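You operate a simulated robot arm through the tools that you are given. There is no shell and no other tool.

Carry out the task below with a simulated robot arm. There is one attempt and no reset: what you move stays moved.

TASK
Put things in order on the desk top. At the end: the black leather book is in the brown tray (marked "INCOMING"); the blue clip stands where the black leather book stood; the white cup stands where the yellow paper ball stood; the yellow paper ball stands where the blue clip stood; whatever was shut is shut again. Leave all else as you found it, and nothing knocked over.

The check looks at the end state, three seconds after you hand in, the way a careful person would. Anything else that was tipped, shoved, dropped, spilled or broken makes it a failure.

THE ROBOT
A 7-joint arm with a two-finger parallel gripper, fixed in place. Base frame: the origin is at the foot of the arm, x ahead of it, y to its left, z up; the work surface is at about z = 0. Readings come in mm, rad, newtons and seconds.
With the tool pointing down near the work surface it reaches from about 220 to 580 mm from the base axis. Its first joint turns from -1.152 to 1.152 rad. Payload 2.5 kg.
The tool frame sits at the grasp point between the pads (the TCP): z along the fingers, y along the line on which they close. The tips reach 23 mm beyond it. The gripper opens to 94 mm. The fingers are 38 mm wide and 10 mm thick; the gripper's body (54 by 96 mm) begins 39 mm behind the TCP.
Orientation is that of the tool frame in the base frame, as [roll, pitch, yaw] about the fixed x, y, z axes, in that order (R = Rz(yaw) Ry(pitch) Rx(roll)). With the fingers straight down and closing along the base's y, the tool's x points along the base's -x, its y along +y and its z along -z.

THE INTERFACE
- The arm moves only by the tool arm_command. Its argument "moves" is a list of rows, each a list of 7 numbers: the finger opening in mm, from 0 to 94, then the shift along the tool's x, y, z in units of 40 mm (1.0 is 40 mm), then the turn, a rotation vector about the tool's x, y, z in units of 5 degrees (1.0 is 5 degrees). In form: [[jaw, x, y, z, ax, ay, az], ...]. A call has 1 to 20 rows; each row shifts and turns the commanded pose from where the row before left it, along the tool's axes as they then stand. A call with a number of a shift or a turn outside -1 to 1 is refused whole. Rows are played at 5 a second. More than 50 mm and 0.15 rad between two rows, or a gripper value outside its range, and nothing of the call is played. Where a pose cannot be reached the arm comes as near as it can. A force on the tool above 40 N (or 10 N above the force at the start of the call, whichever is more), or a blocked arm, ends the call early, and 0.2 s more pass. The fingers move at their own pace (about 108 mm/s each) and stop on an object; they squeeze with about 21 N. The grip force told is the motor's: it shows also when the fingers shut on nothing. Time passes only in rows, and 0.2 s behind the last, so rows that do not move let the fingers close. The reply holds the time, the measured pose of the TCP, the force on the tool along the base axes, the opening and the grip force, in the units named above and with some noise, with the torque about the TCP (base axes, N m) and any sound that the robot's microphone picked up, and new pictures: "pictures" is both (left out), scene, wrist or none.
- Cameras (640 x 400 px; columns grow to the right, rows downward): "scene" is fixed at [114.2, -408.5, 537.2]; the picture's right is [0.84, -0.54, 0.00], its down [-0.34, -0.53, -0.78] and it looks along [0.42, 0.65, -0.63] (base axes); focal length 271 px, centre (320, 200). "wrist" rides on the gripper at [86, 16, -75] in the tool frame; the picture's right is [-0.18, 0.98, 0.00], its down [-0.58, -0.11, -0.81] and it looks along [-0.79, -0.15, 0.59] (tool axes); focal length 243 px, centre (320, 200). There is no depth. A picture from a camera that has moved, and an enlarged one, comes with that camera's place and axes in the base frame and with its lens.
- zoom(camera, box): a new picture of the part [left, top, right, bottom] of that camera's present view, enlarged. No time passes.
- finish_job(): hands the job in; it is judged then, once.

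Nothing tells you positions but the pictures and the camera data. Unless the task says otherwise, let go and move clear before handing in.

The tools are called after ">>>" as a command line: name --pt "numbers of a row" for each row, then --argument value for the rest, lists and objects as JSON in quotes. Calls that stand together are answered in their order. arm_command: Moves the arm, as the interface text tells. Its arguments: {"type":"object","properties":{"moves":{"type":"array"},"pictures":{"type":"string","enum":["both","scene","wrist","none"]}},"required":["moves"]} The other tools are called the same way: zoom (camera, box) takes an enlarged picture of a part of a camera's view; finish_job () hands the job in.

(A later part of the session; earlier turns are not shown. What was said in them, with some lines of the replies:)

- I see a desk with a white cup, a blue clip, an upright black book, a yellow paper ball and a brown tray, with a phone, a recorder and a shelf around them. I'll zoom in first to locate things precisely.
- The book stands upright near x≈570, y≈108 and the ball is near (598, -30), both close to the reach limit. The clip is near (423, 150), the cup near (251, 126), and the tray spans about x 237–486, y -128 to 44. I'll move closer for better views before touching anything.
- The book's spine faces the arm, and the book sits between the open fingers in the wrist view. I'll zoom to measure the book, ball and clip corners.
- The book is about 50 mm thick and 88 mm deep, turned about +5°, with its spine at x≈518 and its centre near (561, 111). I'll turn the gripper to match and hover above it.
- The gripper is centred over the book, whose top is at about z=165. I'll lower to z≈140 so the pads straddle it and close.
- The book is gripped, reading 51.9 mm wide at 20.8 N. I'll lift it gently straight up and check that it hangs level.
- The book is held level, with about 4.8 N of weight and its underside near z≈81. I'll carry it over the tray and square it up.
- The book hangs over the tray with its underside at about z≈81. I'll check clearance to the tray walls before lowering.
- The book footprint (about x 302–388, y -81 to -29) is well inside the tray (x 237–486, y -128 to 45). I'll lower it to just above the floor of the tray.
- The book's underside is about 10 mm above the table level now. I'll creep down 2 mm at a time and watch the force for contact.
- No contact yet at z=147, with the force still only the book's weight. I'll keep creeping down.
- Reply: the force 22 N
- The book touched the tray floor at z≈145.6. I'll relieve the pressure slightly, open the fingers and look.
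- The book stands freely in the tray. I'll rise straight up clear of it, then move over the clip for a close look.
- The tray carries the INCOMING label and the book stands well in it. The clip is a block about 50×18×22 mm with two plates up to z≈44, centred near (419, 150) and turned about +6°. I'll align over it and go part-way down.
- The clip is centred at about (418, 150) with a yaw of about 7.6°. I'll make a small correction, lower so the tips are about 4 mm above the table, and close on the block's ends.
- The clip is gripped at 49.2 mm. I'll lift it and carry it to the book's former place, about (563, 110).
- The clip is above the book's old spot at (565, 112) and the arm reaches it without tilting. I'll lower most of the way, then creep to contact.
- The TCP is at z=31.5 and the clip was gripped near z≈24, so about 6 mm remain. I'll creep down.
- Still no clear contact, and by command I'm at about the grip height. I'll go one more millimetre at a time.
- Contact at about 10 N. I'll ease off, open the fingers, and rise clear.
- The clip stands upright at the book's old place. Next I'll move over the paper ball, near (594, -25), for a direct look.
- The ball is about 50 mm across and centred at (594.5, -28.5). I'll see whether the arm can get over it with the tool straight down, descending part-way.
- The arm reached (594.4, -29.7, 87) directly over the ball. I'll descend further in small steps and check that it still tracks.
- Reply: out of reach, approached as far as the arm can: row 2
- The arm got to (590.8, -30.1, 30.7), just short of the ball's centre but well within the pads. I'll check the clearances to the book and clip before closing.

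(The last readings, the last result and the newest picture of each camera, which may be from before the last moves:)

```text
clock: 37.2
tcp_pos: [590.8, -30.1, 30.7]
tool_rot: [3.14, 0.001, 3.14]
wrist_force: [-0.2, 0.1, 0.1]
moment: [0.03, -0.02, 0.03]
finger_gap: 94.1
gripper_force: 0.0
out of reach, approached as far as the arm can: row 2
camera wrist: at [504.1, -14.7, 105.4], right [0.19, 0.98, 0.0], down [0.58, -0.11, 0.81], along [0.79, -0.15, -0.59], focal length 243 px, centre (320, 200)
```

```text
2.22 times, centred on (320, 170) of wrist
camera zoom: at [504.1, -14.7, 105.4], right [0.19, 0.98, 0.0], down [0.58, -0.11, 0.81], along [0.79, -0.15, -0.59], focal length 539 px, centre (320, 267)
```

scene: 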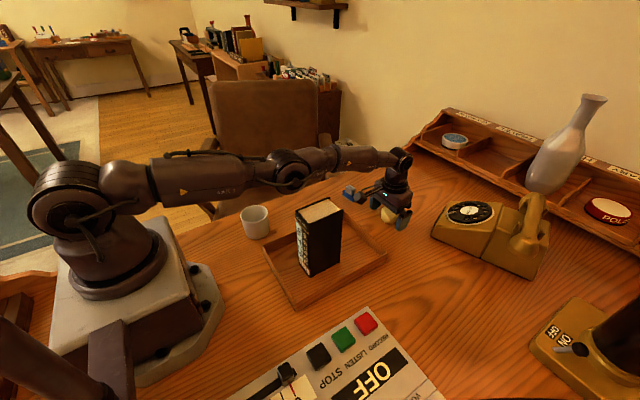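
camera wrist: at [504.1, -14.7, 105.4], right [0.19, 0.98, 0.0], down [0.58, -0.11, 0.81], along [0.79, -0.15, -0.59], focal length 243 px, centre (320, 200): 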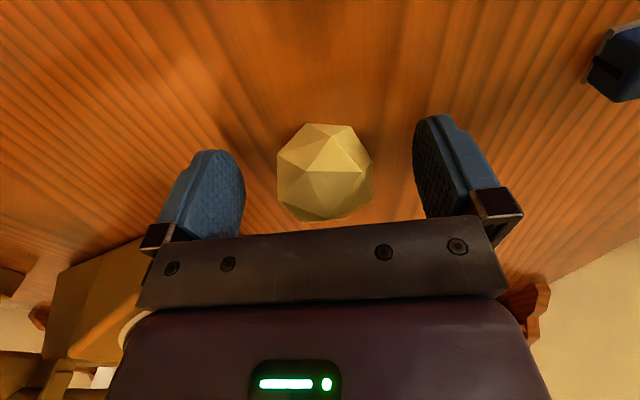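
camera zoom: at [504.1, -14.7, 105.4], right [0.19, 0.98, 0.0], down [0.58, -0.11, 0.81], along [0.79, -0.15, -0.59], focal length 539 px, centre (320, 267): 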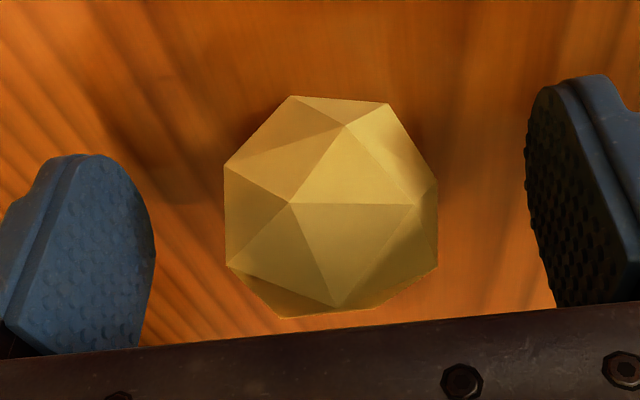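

Clearances look fine: the elbow is well above the book and the camera bracket is well above the clip. I'll close gently on the ball.

>>> arm_command --pt "74 0 0 0 0 0 0" --pt "64 0 0 0 0 0 0" --pt "58 0 0 0 0 0 0" --pt "52 0 0 0 0 0 0" --pt "46 0 0 0 0 0 0" --pt "36 0 0 0 0 0 0" --pt "20 0 0 0 0 0 0" --pt "20 0 0 0 0 0 0" --pictures "wrist"

```text
clock: 39.0
tcp_pos: [591.0, -30.7, 29.8]
tool_rot: [3.14, -0.001, 3.138]
wrist_force: [0.1, 0.0, -0.7]
moment: [0.03, 0.01, 0.0]
finger_gap: 49.4
gripper_force: 21.0
camera wrist: at [504.1, -14.8, 105.4], right [0.19, 0.98, 0.0], down [0.58, -0.11, 0.81], along [0.79, -0.15, -0.59], focal length 243 px, centre (320, 200)
```

wrist: 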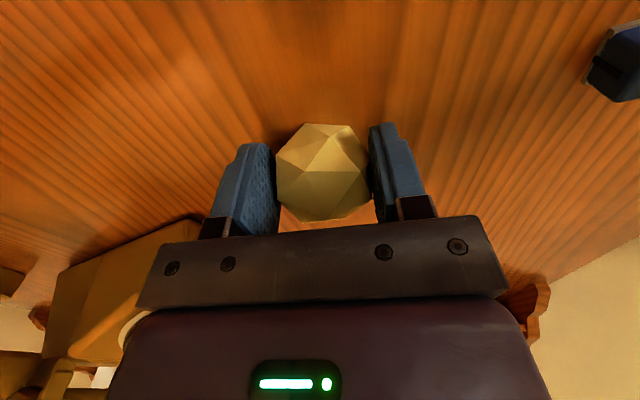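

The ball is gripped at 49.4 mm. I'll lift it 100 mm straight up.

>>> arm_command --pt "20 0 0 -0.2 0 0 0" --pt "20 0 0 -0.4 0 0 0" --pt "20 0 0 -0.6 0 0 0" --pt "20 0 0 -0.7 0 0 0" --pt "20 0 0 -0.6 0 0 0" --pt "20 0 0 0 0 0 0" --pt "20 0 0 0 0 0 0" --pictures "wrist"

```text
clock: 40.6
tcp_pos: [592.6, -29.4, 131.0]
tool_rot: [3.141, 0.001, 3.139]
wrist_force: [-0.2, 0.2, 0.3]
moment: [0.01, 0.01, 0.01]
finger_gap: 48.9
gripper_force: 21.1
camera wrist: at [505.8, -12.4, 205.7], right [0.19, 0.98, 0.0], down [0.58, -0.11, 0.81], along [0.79, -0.15, -0.59], focal length 243 px, centre (320, 200)
```

wrist: 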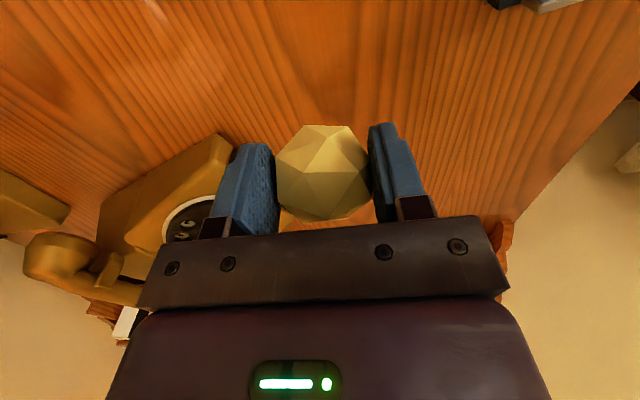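

The ball is held securely. I'll carry it over to the clip's old place at (418, 150), allowing for the ball sitting about 4 mm ahead of the TCP.

>>> arm_command --pt "20 0.2 0.2 0 0 0 0" --pt "20 0.45 0.454 0 0 0 0" --pt "20 0.45 0.454 0 0 0 0" --pt "20 0.45 0.454 0 0 0 0" --pt "20 0.45 0.454 0 0 0 0" --pt "20 0.45 0.454 0 0 0 0" --pt "20 0.45 0.454 0 0 0 0" --pt "20 0.45 0.454 0 0 0 0" --pt "20 0.45 0.454 0 0 0 0" --pt "20 0.45 0.454 0 0 0 0" --pt "20 0.2 0.2 0 0 0 0" --pt "20 0 0 0 0 0 0" --pt "20 0 0 0 0 0 0" --pictures "both"

```text
clock: 43.4
tcp_pos: [412.4, 149.6, 128.1]
tool_rot: [-3.141, 0.0, 3.137]
wrist_force: [-0.6, 0.0, -0.4]
moment: [0.0, -0.03, -0.01]
finger_gap: 48.7
gripper_force: 21.3
camera wrist: at [325.7, 166.6, 204.0], right [0.19, 0.98, 0.0], down [0.58, -0.11, 0.81], along [0.79, -0.15, -0.59], focal length 243 px, centre (320, 200)
```

scene: 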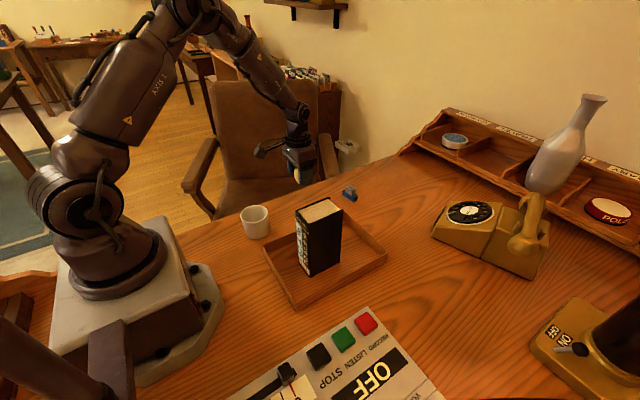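
wrist: 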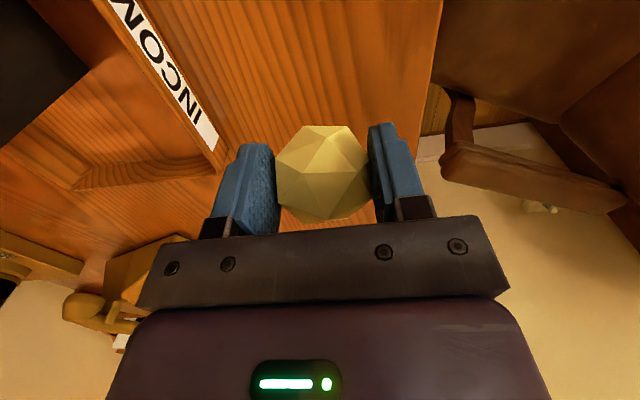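

The ball is above the clip's old spot. I'll lower to just above contact height, since it was gripped at TCP z≈30.

>>> arm_command --pt "20 -0.03 0 0.3 0 0 0" --pt "20 0 0 0.6 0 0 0" --pt "20 0 0 0.6 0 0 0" --pt "20 0 0 0.4 0 0 0" --pt "20 0 0 0.25 0 0 0" --pt "20 0 0 0.15 0 0 0" --pt "20 0 0 0 0 0 0" --pt "20 0 0 0 0 0 0" --pictures "none"

```text
clock: 45.2
tcp_pos: [414.8, 150.4, 36.4]
tool_rot: [3.14, -0.001, 3.141]
wrist_force: [0.1, -0.7, 0.1]
moment: [0.02, 0.04, 0.0]
finger_gap: 48.6
gripper_force: 21.1
```

>>> arm_command --pt "20 0 0 0.04 0 0 0" --pt "20 0 0 0.04 0 0 0" --pt "20 0 0 0.03 0 0 0" --pt "20 0 0 0 0 0 0" --pictures "none"

```text
clock: 46.2
tcp_pos: [414.3, 150.7, 32.9]
tool_rot: [-3.141, 0.001, 3.14]
wrist_force: [0.5, -0.5, -0.6]
moment: [-0.05, 0.03, 0.01]
finger_gap: 48.3
gripper_force: 20.8
```

>>> arm_command --pt "20 0 0 0.03 0 0 0" --pt "20 0 0 0.02 0 0 0" --pt "20 0 0 0 0 0 0" --pictures "none"

```text
clock: 47.0
tcp_pos: [415.2, 149.8, 32.0]
tool_rot: [-3.14, 0.0, 3.137]
wrist_force: [0.2, -0.2, -0.7]
moment: [-0.02, 0.02, -0.03]
finger_gap: 48.1
gripper_force: 20.9
```

No contact yet. I'll continue down by a millimetre at a time.

>>> arm_command --pt "20 0 0 0.03 0 0 0" --pt "20 0 0 0 0 0 0" --pictures "none"

```text
clock: 47.6
tcp_pos: [414.9, 150.4, 29.2]
tool_rot: [3.141, 0.001, 3.139]
wrist_force: [-2.3, -0.7, 4.5]
moment: [0.01, -0.02, 0.01]
finger_gap: 48.2
gripper_force: 21.2
```

Light contact at 4.5 N. I'll open slowly so the ball stays put, and look before rising.

>>> arm_command --pt "50 0 0 0 0 0 0" --pt "54 0 0 0 0 0 0" --pt "62 0 0 0 0 0 0" --pt "74 0 0 0 0 0 0" --pt "86 0 0 0 0 0 0" --pt "92 0 0 0 0 0 0" --pt "92 0 0 0 0 0 0" --pictures "both"

```text
clock: 49.2
tcp_pos: [414.3, 150.8, 31.4]
tool_rot: [-3.141, -0.001, 3.14]
wrist_force: [-1.1, 0.1, 0.0]
moment: [0.02, 0.04, 0.01]
finger_gap: 92.2
gripper_force: 0.0
camera wrist: at [327.5, 167.2, 105.3], right [0.19, 0.98, 0.0], down [0.58, -0.11, 0.81], along [0.79, -0.15, -0.59], focal length 243 px, centre (320, 200)
```

scene: 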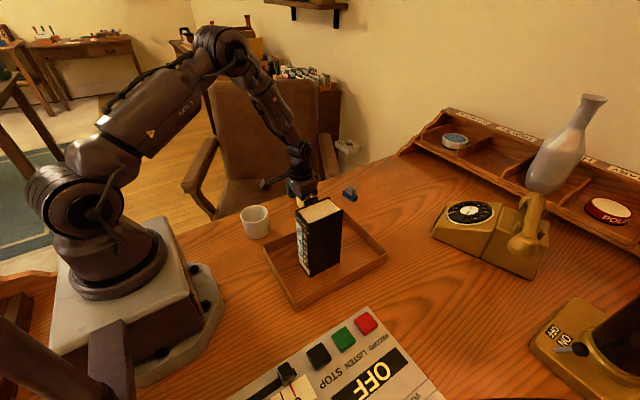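
wrist: 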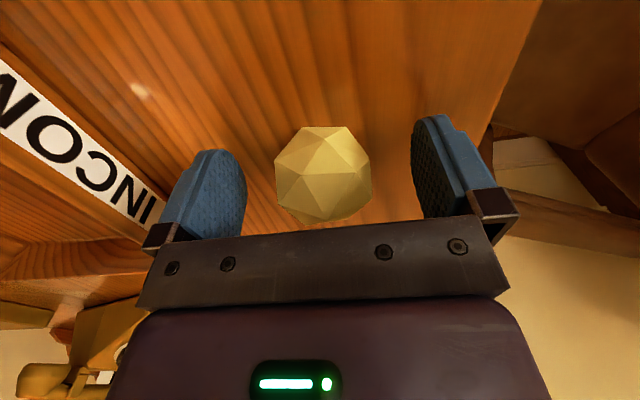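

The ball rests steadily at the clip's old place. I'll rise straight up, then move over the cup to measure it.

>>> arm_command --pt "92 0 0 -0.3 0 0 0" --pt "92 0 0 -0.6 0 0 0" --pt "92 0 0 -0.8 0 0 0" --pt "92 0 0 -0.8 0 0 0" --pt "94 0 0 -0.5 0 0 0" --pt "94 0.7 -0.1 0 0 0 0" --pt "94 0.7 -0.1 0 0 0 0" --pt "94 0.7 -0.1 0 0 0 0" --pt "94 0.7 -0.1 0 0 0 0" --pt "94 0.7 -0.1 0 0 0 0" --pt "94 0.7 -0.1 0 0 0 0" --pt "94 0 0 0 0 0 0" --pt "94 0 0 0 0 0 0" --pictures "both"

>>> zoom --camera "scene" --box '[220, 150, 420, 290]'

>>> zoom --camera "wrist" --box '[160, 0, 480, 200]'

```text
clock: 52.0
tcp_pos: [246.5, 128.8, 149.6]
tool_rot: [3.141, 0.0, 3.138]
wrist_force: [0.0, -0.5, -0.4]
moment: [-0.01, 0.05, 0.0]
finger_gap: 93.9
gripper_force: 0.1
camera wrist: at [158.7, 144.8, 224.2], right [0.19, 0.98, 0.0], down [0.58, -0.11, 0.81], along [0.79, -0.15, -0.59], focal length 243 px, centre (320, 200)
```

scene: 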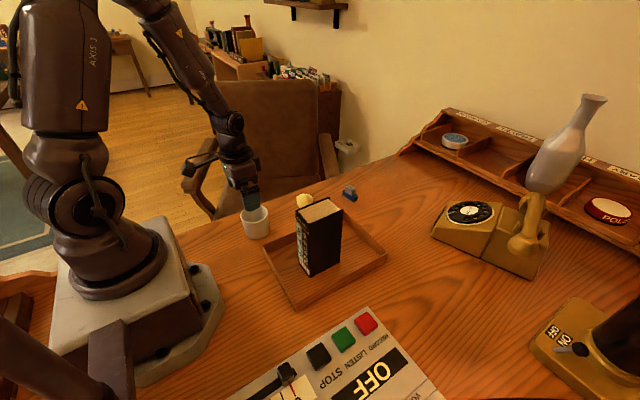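
wrist: 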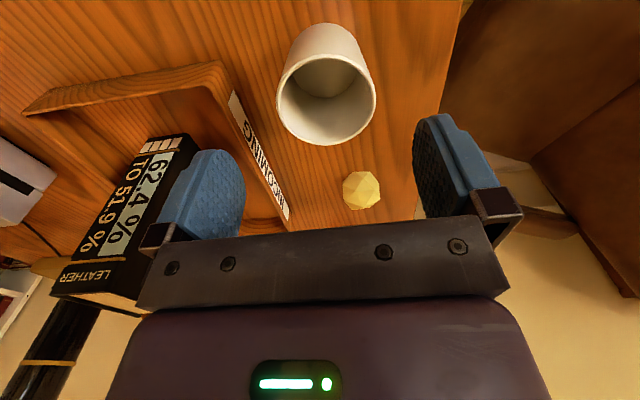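

```text
2.86 times, centred on (320, 220) of scene
camera zoom: at [114.2, -408.5, 537.2], right [0.84, -0.54, 0.0], down [-0.34, -0.53, -0.78], along [0.42, 0.65, -0.63], focal length 774 px, centre (320, 143)
```

zoom: 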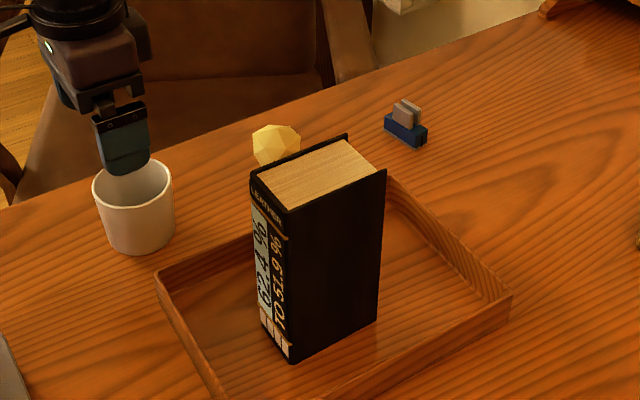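

```text
2.00 times, centred on (320, 100) of wrist
camera zoom: at [158.7, 144.8, 224.2], right [0.19, 0.98, 0.0], down [0.58, -0.11, 0.81], along [0.79, -0.15, -0.59], focal length 485 px, centre (320, 400)
```

zoom: 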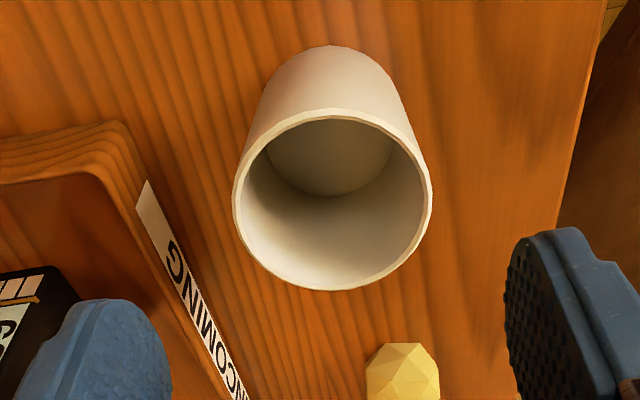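

The cup is empty, handleless and tapered, about 71 mm at the rim and 65 mm tall, centred near (257, 132). I'll align and come down to just above the rim to double-check.

>>> arm_command --pt "94 -0.13 0.045 0 0 0 0" --pt "94 -0.13 0.045 0.3 0 0 0" --pt "94 0 0 0.5 0 0 0" --pt "94 0 0 0.3 0 0 0" --pt "94 0 0 0 0 0 0" --pt "94 0 0 0 0 0 0" --pictures "both"

>>> zoom --camera "wrist" --box '[160, 40, 480, 240]'

>>> zoom --camera "scene" --box '[180, 130, 340, 250]'

```text
clock: 53.4
tcp_pos: [255.1, 131.1, 107.2]
tool_rot: [3.141, 0.0, 3.139]
wrist_force: [0.0, -0.2, 0.6]
moment: [0.0, 0.01, 0.0]
finger_gap: 94.0
gripper_force: 0.1
camera wrist: at [169.1, 147.5, 181.7], right [0.19, 0.98, 0.0], down [0.58, -0.11, 0.81], along [0.79, -0.15, -0.59], focal length 243 px, centre (320, 200)
```

scene: 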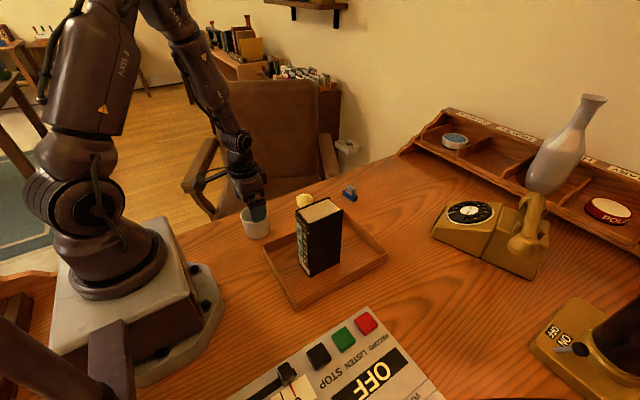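
wrist: 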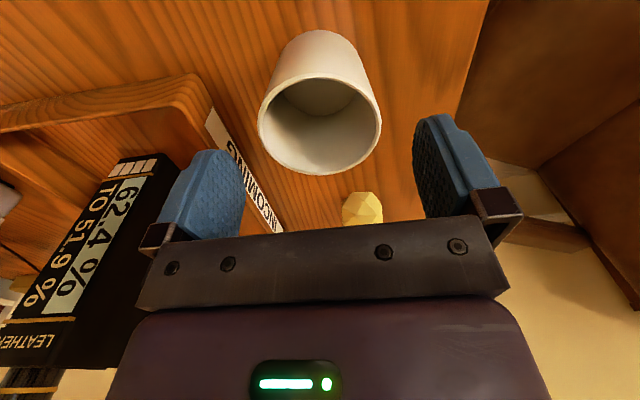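

```text
2.00 times, centred on (320, 140) of wrist
camera zoom: at [169.1, 147.5, 181.7], right [0.19, 0.98, 0.0], down [0.58, -0.11, 0.81], along [0.79, -0.15, -0.59], focal length 485 px, centre (320, 320)
```

zoom: 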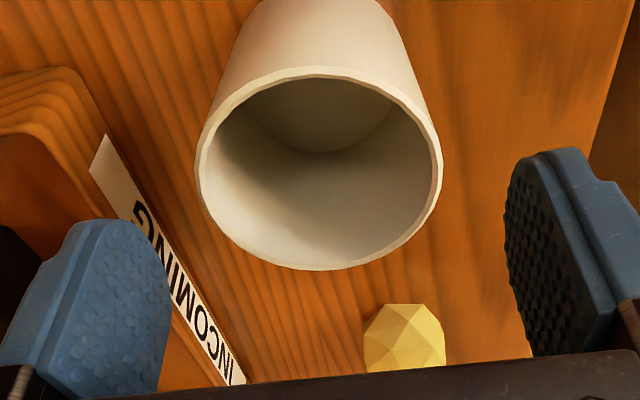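

```text
3.33 times, centred on (260, 190) of scene
camera zoom: at [114.2, -408.5, 537.2], right [0.84, -0.54, 0.0], down [-0.34, -0.53, -0.78], along [0.42, 0.65, -0.63], focal length 903 px, centre (520, 233)
```

zoom: 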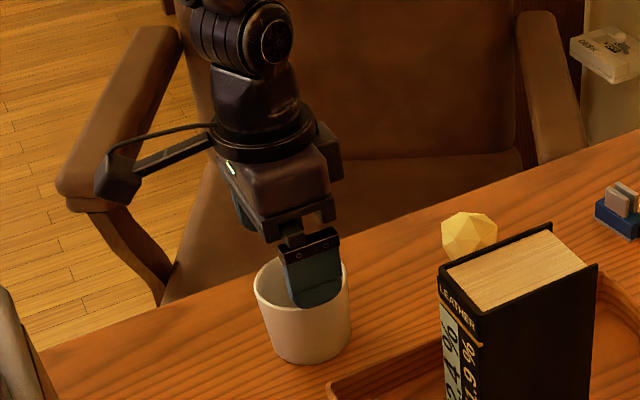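

The cup's rim is centred near (260, 131), about 71 mm wide, with its top near z≈63. I'll shift 6 mm forward, lower so the pads straddle it, and close slowly.

>>> arm_command --pt "94 -0.13 0 0.2 0 0 0" --pt "94 0 0 0.4 0 0 0" --pt "94 0 0 0.4 0 0 0" --pt "94 0 0 0.4 0 0 0" --pt "94 0 0 0 0 0 0" --pt "94 0 0 0 0 0 0" --pictures "both"

>>> zoom --camera "wrist" --box '[160, 60, 480, 260]'

```text
clock: 54.8
tcp_pos: [262.7, 128.4, 52.5]
tool_rot: [-3.141, -0.001, 3.141]
wrist_force: [0.1, 0.2, 0.3]
moment: [0.01, -0.02, 0.0]
finger_gap: 93.8
gripper_force: 0.0
camera wrist: at [175.1, 146.0, 127.1], right [0.19, 0.98, 0.0], down [0.58, -0.11, 0.81], along [0.79, -0.15, -0.59], focal length 243 px, centre (320, 200)
```

scene: 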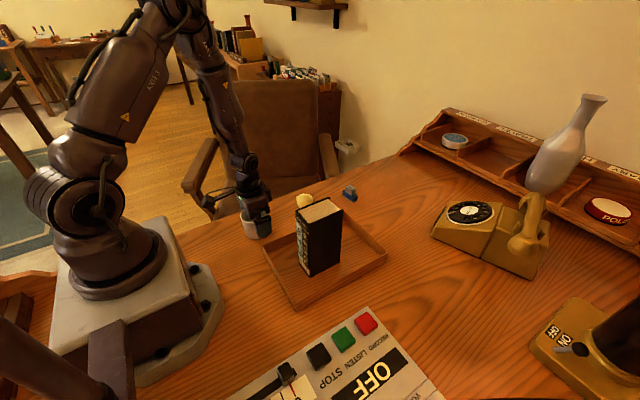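
wrist: 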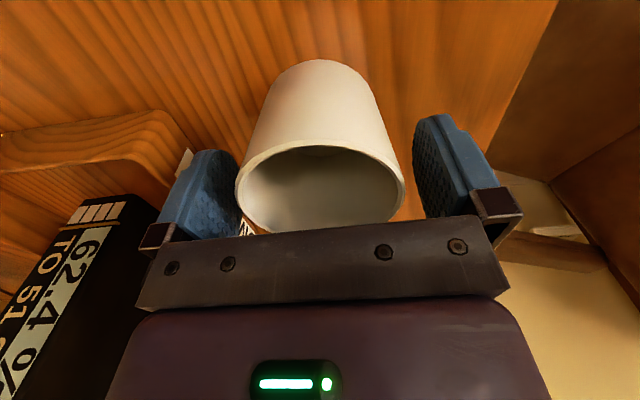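

```text
2.00 times, centred on (320, 160) of wrist
camera zoom: at [175.1, 146.0, 127.1], right [0.19, 0.98, 0.0], down [0.58, -0.11, 0.81], along [0.79, -0.15, -0.59], focal length 485 px, centre (320, 280)
```

zoom: 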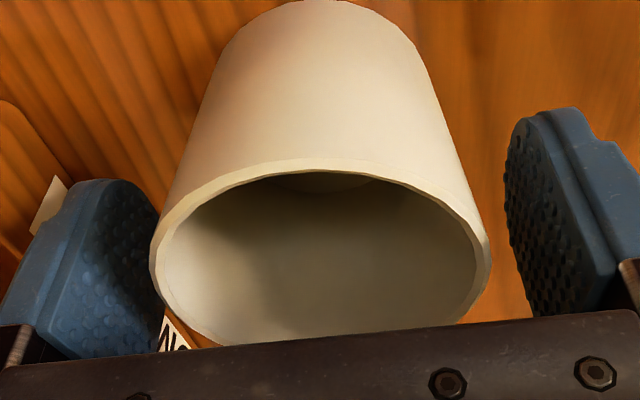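

The cup is centred between the pads to within a couple of millimetres. I'll close slowly.

>>> arm_command --pt "86 0 0.01 0 0 0 0" --pt "80 0 0 0 0 0 0" --pt "76 0 0 0 0 0 0" --pt "72 0 0 0 0 0 0" --pt "68 0 0 0 0 0 0" --pt "60 0 0 0 0 0 0" --pt "50 0 0 0 0 0 0" --pt "50 0 0 0 0 0 0" --pictures "both"

```text
clock: 56.6
tcp_pos: [261.8, 129.7, 51.4]
tool_rot: [3.14, 0.0, 3.139]
wrist_force: [0.3, -0.2, -0.6]
moment: [0.03, 0.01, -0.02]
finger_gap: 71.2
gripper_force: 20.7
camera wrist: at [175.4, 146.5, 126.0], right [0.19, 0.98, 0.0], down [0.58, -0.11, 0.81], along [0.79, -0.15, -0.59], focal length 243 px, centre (320, 200)
```

scene: 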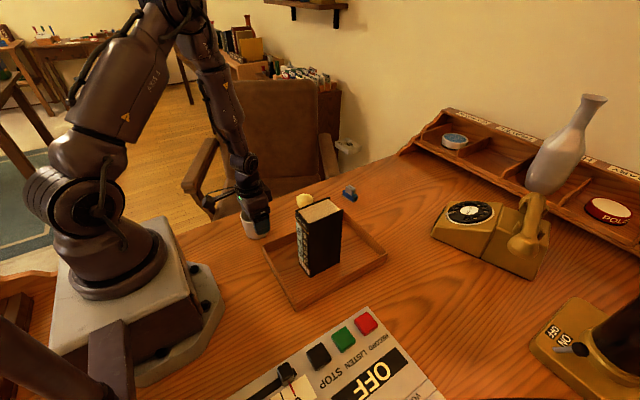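
wrist: 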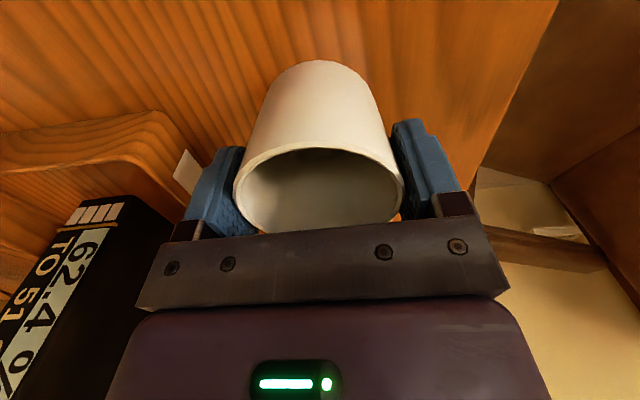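

The cup is gripped at 71.2 mm. I'll lift slowly and check that it hangs level.

>>> arm_command --pt "50 0 0 -0.15 0 0 0" --pt "50 0 0 -0.3 0 0 0" --pt "50 0 0 -0.4 0 0 0" --pt "50 0 0 -0.5 0 0 0" --pt "50 0 0 -0.5 0 0 0" --pt "50 0 0 -0.4 0 0 0" --pt "50 0 0 0 0 0 0" --pt "50 0 0 0 0 0 0" --pictures "both"

>>> zoom --camera "scene" --box '[190, 130, 350, 250]'

```text
clock: 58.4
tcp_pos: [262.9, 129.6, 140.9]
tool_rot: [-3.141, 0.0, 3.139]
wrist_force: [0.4, -0.4, -0.1]
moment: [0.01, -0.02, 0.03]
finger_gap: 70.7
gripper_force: 21.7
camera wrist: at [175.8, 145.7, 216.2], right [0.19, 0.98, 0.0], down [0.58, -0.11, 0.81], along [0.79, -0.15, -0.59], focal length 243 px, centre (320, 200)
```

scene: 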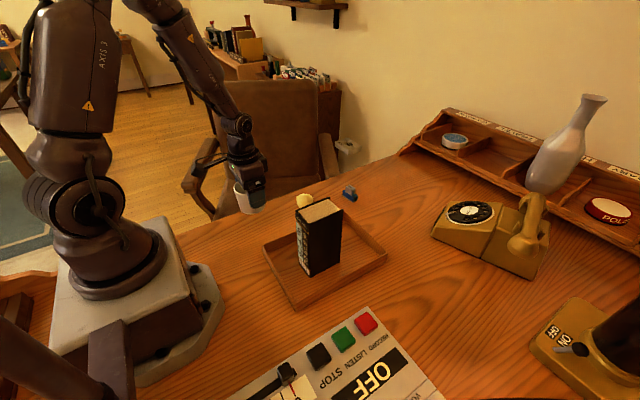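
wrist: 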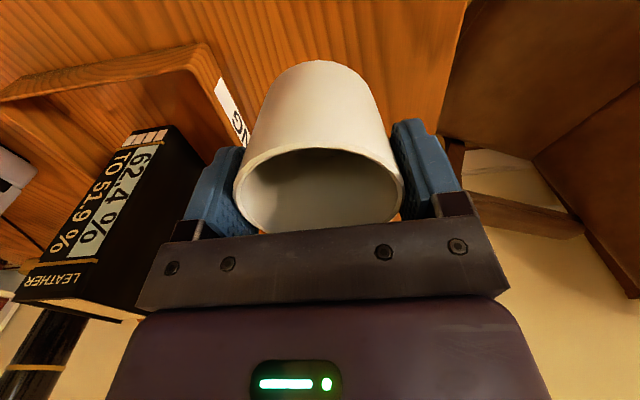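

```text
3.33 times, centred on (270, 190) of scene
camera zoom: at [114.2, -408.5, 537.2], right [0.84, -0.54, 0.0], down [-0.34, -0.53, -0.78], along [0.42, 0.65, -0.63], focal length 903 px, centre (487, 233)
```

zoom: 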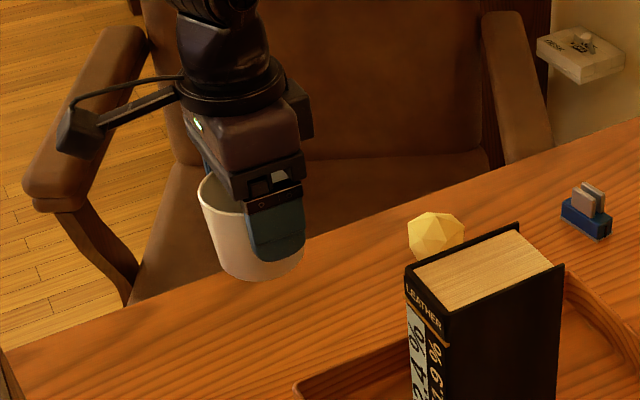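

The cup is level in the grip, unchanged in the wrist view, with its base near z≈90. I'll carry it in a straight line to above the ball's old place at (594.5, -28.5).

>>> arm_command --pt "50 -0.2 -0.096 0 0 0 0" --pt "50 -0.49 -0.2345 0 0 0 0" --pt "50 -0.49 -0.2345 0 0 0 0" --pt "50 -0.49 -0.2345 0 0 0 0" --pt "50 -0.49 -0.2345 0 0 0 0" --pt "50 -0.49 -0.2345 0 0 0 0" --pt "50 -0.49 -0.2345 0 0 0 0" --pt "50 -0.49 -0.2345 0 0 0 0" --pt "50 -0.49 -0.2345 0 0 0 0" --pt "50 -0.49 -0.2345 0 0 0 0" --pt "50 -0.49 -0.2345 0 0 0 0" --pt "50 -0.49 -0.2345 0 0 0 0" --pt "50 -0.49 -0.2345 0 0 0 0" --pt "50 -0.49 -0.2345 0 0 0 0" --pt "50 -0.49 -0.2345 0 0 0 0" --pt "50 -0.49 -0.2345 0 0 0 0" --pt "50 -0.49 -0.2345 0 0 0 0" --pt "50 -0.235 -0.112 0 0 0 0" --pt "50 0 0 0 0 0 0" --pt "50 0 0 0 0 0 0" --pictures "both"

```text
clock: 62.6
tcp_pos: [594.4, -28.5, 139.9]
tool_rot: [3.141, 0.0, 3.141]
wrist_force: [0.0, -0.2, -0.8]
moment: [0.01, 0.0, -0.02]
finger_gap: 71.1
gripper_force: 21.4
camera wrist: at [507.4, -12.3, 214.9], right [0.19, 0.98, 0.0], down [0.58, -0.11, 0.81], along [0.79, -0.15, -0.59], focal length 243 px, centre (320, 200)
```

scene: 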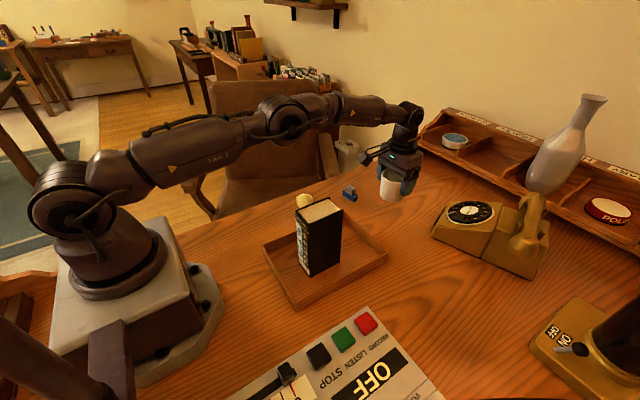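
wrist: 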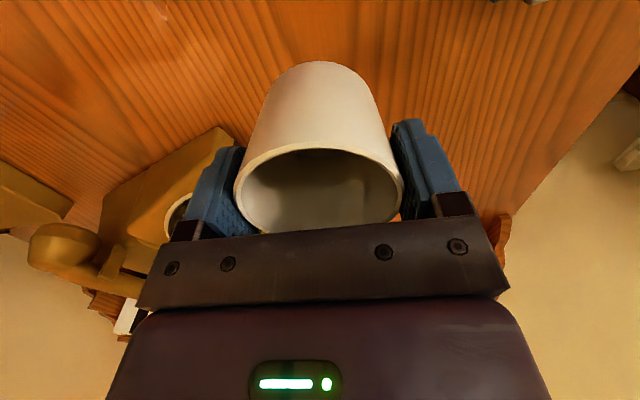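

The cup hangs at (594, -28.5). I'll lower it to about 6 mm above the table.

>>> arm_command --pt "50 0 0 0.25 0 0 0" --pt "50 0 0 0.4 0 0 0" --pt "50 0 0 0.45 0 0 0" --pt "50 0 0 0.4 0 0 0" --pt "50 0 0 0.3 0 0 0" --pt "50 0 0 0.2 0 0 0" --pt "50 0 0 0 0 0 0" --pt "50 0 0 0 0 0 0" --pictures "scene"

```text
clock: 64.4
tcp_pos: [593.0, -29.3, 60.4]
tool_rot: [3.142, 0.0, 3.141]
wrist_force: [0.6, 0.9, -0.7]
moment: [0.0, -0.01, 0.0]
finger_gap: 71.4
gripper_force: 21.0
```

scene: 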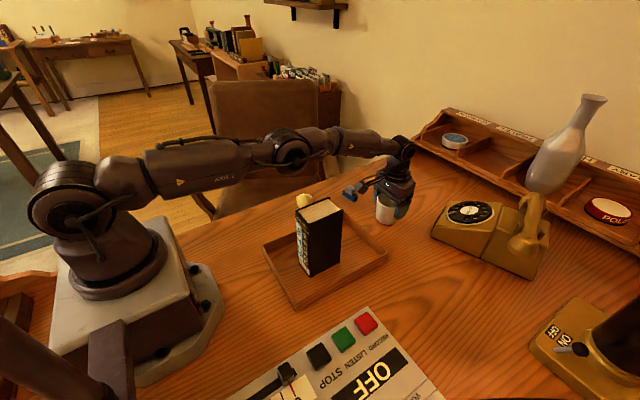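

About 8 mm remain. I'll creep down and watch the force.

>>> arm_command --pt "50 0 0 0.05 0 0 0" --pt "50 0 0 0.05 0 0 0" --pt "50 0 0 0.03 0 0 0" --pt "50 0 0 0 0 0 0" --pictures "none"

```text
clock: 65.4
tcp_pos: [592.4, -28.1, 55.5]
tool_rot: [-3.141, 0.0, 3.14]
wrist_force: [0.5, 0.0, -0.6]
moment: [0.03, 0.01, 0.02]
finger_gap: 71.1
gripper_force: 21.2
```

>>> arm_command --pt "50 0 0 0.03 0 0 0" --pt "50 0 0 0.02 0 0 0" --pt "50 0 0 0 0 0 0" --pictures "none"

```text
clock: 66.2
tcp_pos: [594.0, -29.3, 52.6]
tool_rot: [-3.141, 0.0, 3.141]
wrist_force: [0.6, 0.3, -0.7]
moment: [0.01, 0.02, -0.03]
finger_gap: 71.1
gripper_force: 21.3
```

>>> arm_command --pt "50 0 0 0.025 0 0 0" --pt "50 0 0 0 0 0 0" --pictures "none"

```text
clock: 66.8
tcp_pos: [594.0, -28.8, 52.3]
tool_rot: [-3.14, 0.001, 3.138]
wrist_force: [0.1, 0.8, -0.4]
moment: [-0.01, -0.03, 0.0]
finger_gap: 71.0
gripper_force: 21.3
```

>>> arm_command --pt "50 0 0 0.025 0 0 0" --pt "50 0 0 0 0 0 0" --pictures "wrist"

```text
clock: 67.4
tcp_pos: [592.4, -28.5, 51.5]
tool_rot: [3.141, 0.002, 3.14]
wrist_force: [1.0, 0.3, 3.3]
moment: [0.01, 0.06, -0.01]
finger_gap: 71.0
gripper_force: 21.1
camera wrist: at [505.7, -11.8, 125.8], right [0.19, 0.98, 0.0], down [0.58, -0.11, 0.81], along [0.79, -0.15, -0.59], focal length 243 px, centre (320, 200)
```

wrist: 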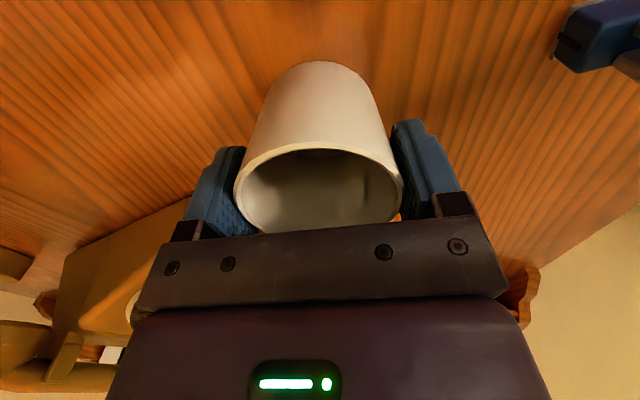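

The cup has touched down, with the force turning upward. I'll open slowly, wait, and look.

>>> arm_command --pt "73 0 0 0 0 0 0" --pt "75 0 0 0 0 0 0" --pt "79 0 0 0 0 0 0" --pt "85 0 0 0 0 0 0" --pt "92 0 0 0 0 0 0" --pt "94 0 0 0 0 0 0" --pt "94 0 0 0 0 0 0" --pictures "both"

```text
clock: 69.0
tcp_pos: [592.0, -29.9, 51.1]
tool_rot: [3.141, 0.001, 3.141]
wrist_force: [0.3, 0.6, 0.9]
moment: [-0.01, -0.01, -0.01]
finger_gap: 93.9
gripper_force: 0.0
camera wrist: at [505.5, -11.8, 125.3], right [0.19, 0.98, 0.0], down [0.58, -0.11, 0.81], along [0.79, -0.15, -0.59], focal length 243 px, centre (320, 200)
```

scene: 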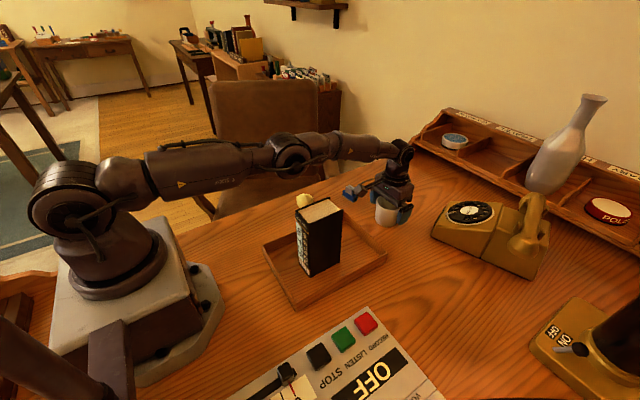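
wrist: 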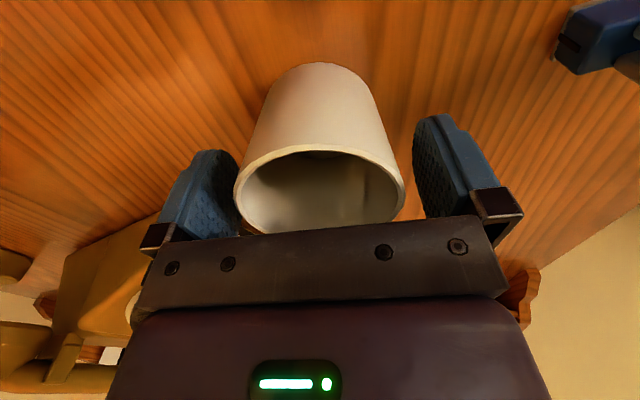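

The cup stands upright and free. I'll rise straight up and then inspect the whole desk.

>>> arm_command --pt "94 0 0 -0.2 0 0 0" --pt "94 0 0 -0.4 0 0 0" --pt "94 0 0 -0.6 0 0 0" --pt "94 0 0 -0.8 0 0 0" --pt "94 0 0 -0.8 0 0 0" --pt "94 0 0 0 0 0 0" --pt "94 0 0 0 0 0 0" --pictures "both"

>>> zoom --camera "scene" --box '[240, 150, 440, 290]'

```text
clock: 70.6
tcp_pos: [592.9, -32.0, 164.3]
tool_rot: [3.14, 0.001, 3.14]
wrist_force: [-0.3, 0.1, 0.3]
moment: [0.0, 0.02, 0.02]
finger_gap: 94.0
gripper_force: 0.0
camera wrist: at [506.2, -13.8, 238.7], right [0.19, 0.98, 0.0], down [0.58, -0.11, 0.81], along [0.79, -0.15, -0.59], focal length 243 px, centre (320, 200)
```

scene: 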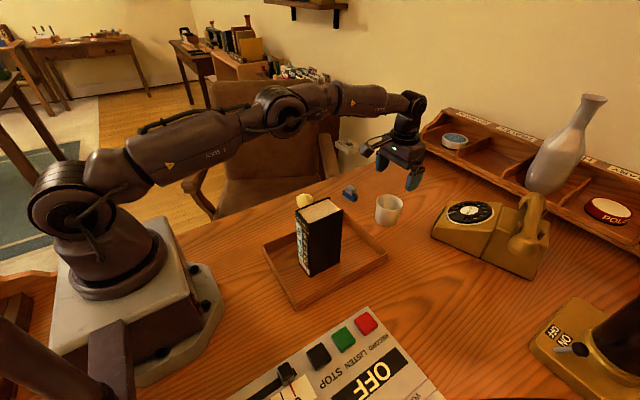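
wrist: 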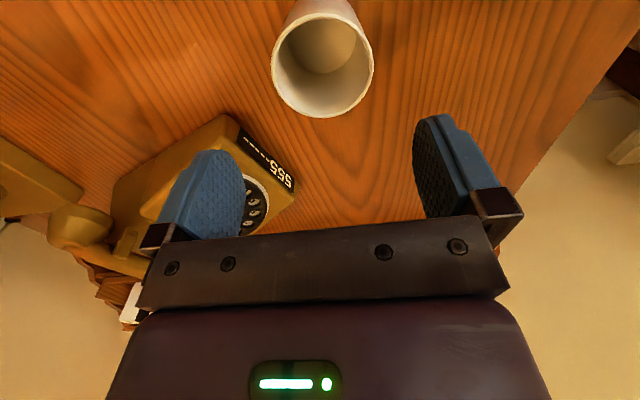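

```text
2.86 times, centred on (340, 220) of scene
camera zoom: at [114.2, -408.5, 537.2], right [0.84, -0.54, 0.0], down [-0.34, -0.53, -0.78], along [0.42, 0.65, -0.63], focal length 774 px, centre (263, 143)
```

zoom: 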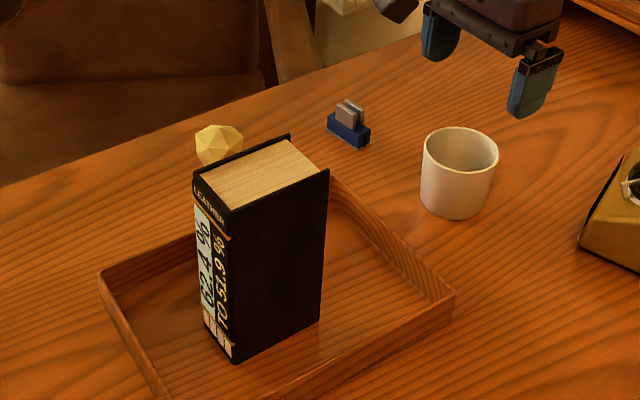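

Everything stands upright: cup at the ball's place, clip at the book's, ball at the clip's, book in the tray. I'll retreat high to the arm's starting pose and inspect once more.

>>> arm_command --pt "94 0 0 -0.8 0 0 0" --pt "94 0 0 -0.9 0 0 0" --pt "94 0 0 -0.9 0 0 0" --pt "94 0 0 -0.9 0 0 0" --pt "94 0.65 0.38 -0.11 0 0 0" --pt "94 0.65 0.38 -0.11 0 0 0" --pt "94 0.65 0.38 -0.11 0 0 0" --pt "94 0.65 0.38 -0.11 0 0 0" --pt "94 0.65 0.38 -0.11 0 0 0" --pt "94 0.65 0.38 -0.11 0 0 0" --pt "94 0.65 0.38 -0.11 0 0 0" --pt "94 0.65 0.38 -0.11 0 0 0" --pt "94 0.65 0.38 -0.11 0 0 0" --pt "94 0.65 0.38 -0.11 0 0 0" --pt "94 0 0 0 0 0 0" --pt "94 0 0 0 0 0 0" --pictures "both"

>>> zoom --camera "scene" --box '[240, 150, 440, 290]'

>>> zoom --camera "wrist" --box '[140, 0, 460, 240]'

>>> zoom --camera "scene" --box '[400, 80, 640, 300]'

```text
clock: 74.0
tcp_pos: [321.4, 125.0, 347.9]
tool_rot: [3.141, 0.002, 3.14]
wrist_force: [-0.3, 0.6, 0.8]
moment: [0.02, 0.02, -0.02]
finger_gap: 94.1
gripper_force: 0.0
out of reach, approached as far as the arm can: row 3, 4
camera wrist: at [235.1, 142.2, 421.4], right [0.19, 0.98, 0.0], down [0.58, -0.11, 0.81], along [0.79, -0.15, -0.59], focal length 243 px, centre (320, 200)
```

scene: 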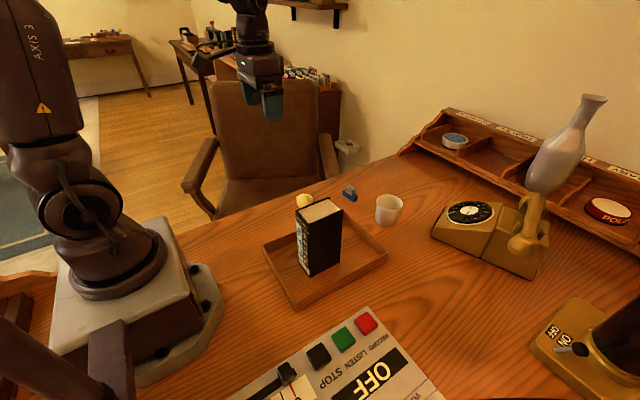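
wrist: 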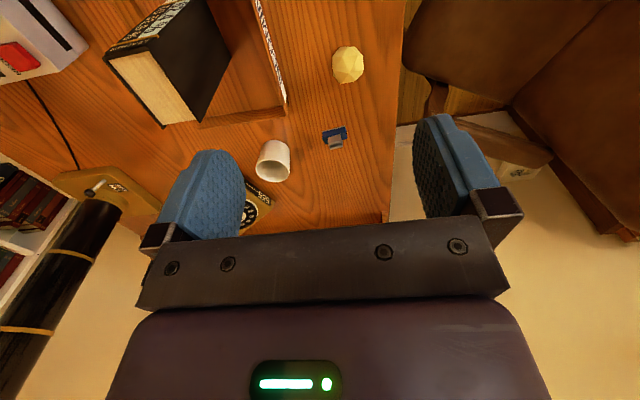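

```text
2.86 times, centred on (340, 220) of scene
camera zoom: at [114.2, -408.5, 537.2], right [0.84, -0.54, 0.0], down [-0.34, -0.53, -0.78], along [0.42, 0.65, -0.63], focal length 774 px, centre (263, 143)
```

zoom: 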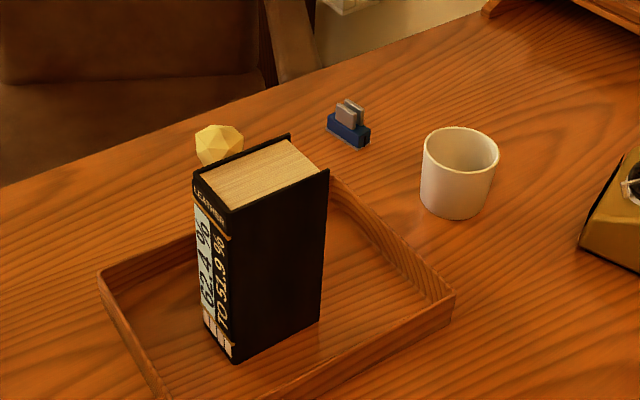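

```text
1.67 times, centred on (300, 120) of wrist
camera zoom: at [235.1, 142.2, 421.4], right [0.19, 0.98, 0.0], down [0.58, -0.11, 0.81], along [0.79, -0.15, -0.59], focal length 404 px, centre (353, 333)
```

zoom: 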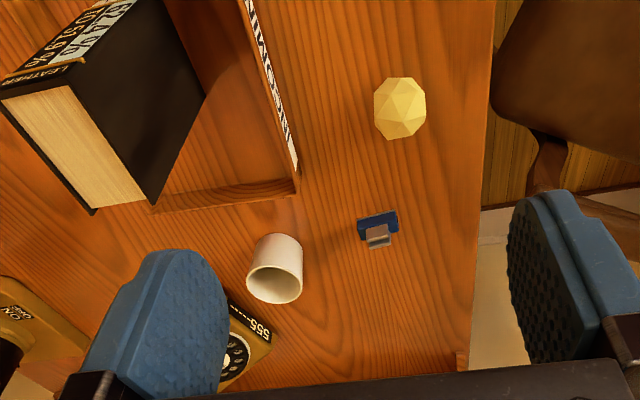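

```text
1.82 times, centred on (520, 190) of scene
camera zoom: at [114.2, -408.5, 537.2], right [0.84, -0.54, 0.0], down [-0.34, -0.53, -0.78], along [0.42, 0.65, -0.63], focal length 493 px, centre (-44, 218)
```

zoom: 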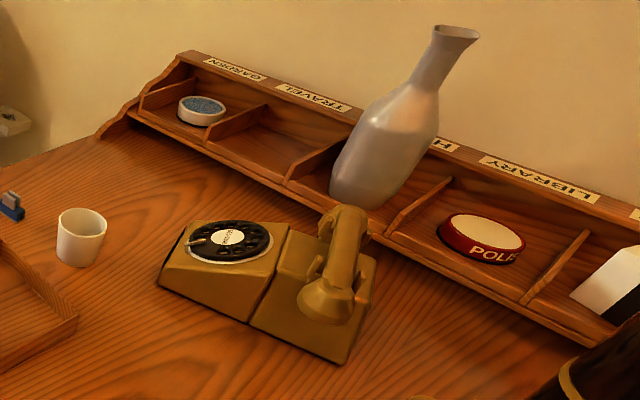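

Everything is where it should be. The book is standing inside the INCOMING tray, and the clip, cup and ball are at their new places. The phone, the shelf items and the tray haven't moved, and the arm is clear, so I'm handing in.

>>> finish_job

```text
The job is handed in.
```

The job is handed in, and the last pictures showed everything in place with nothing knocked over. I estimated positions from the pictures; each moved object sits within about 5 mm of where I measured its target.

- **Black leather book:** standing upright in the brown INCOMING tray. I left it standing rather than laying it flat.
- **Blue clip:** standing where the book stood.
- **Yellow paper ball:** resting where the clip stood.
- **White cup:** standing upright where the ball stood. It was empty.

I saw nothing on the desk that was shut, so nothing was opened. The tray, phone and shelf items look as they did at the start. The gripper is empty and the arm is back near its starting position.
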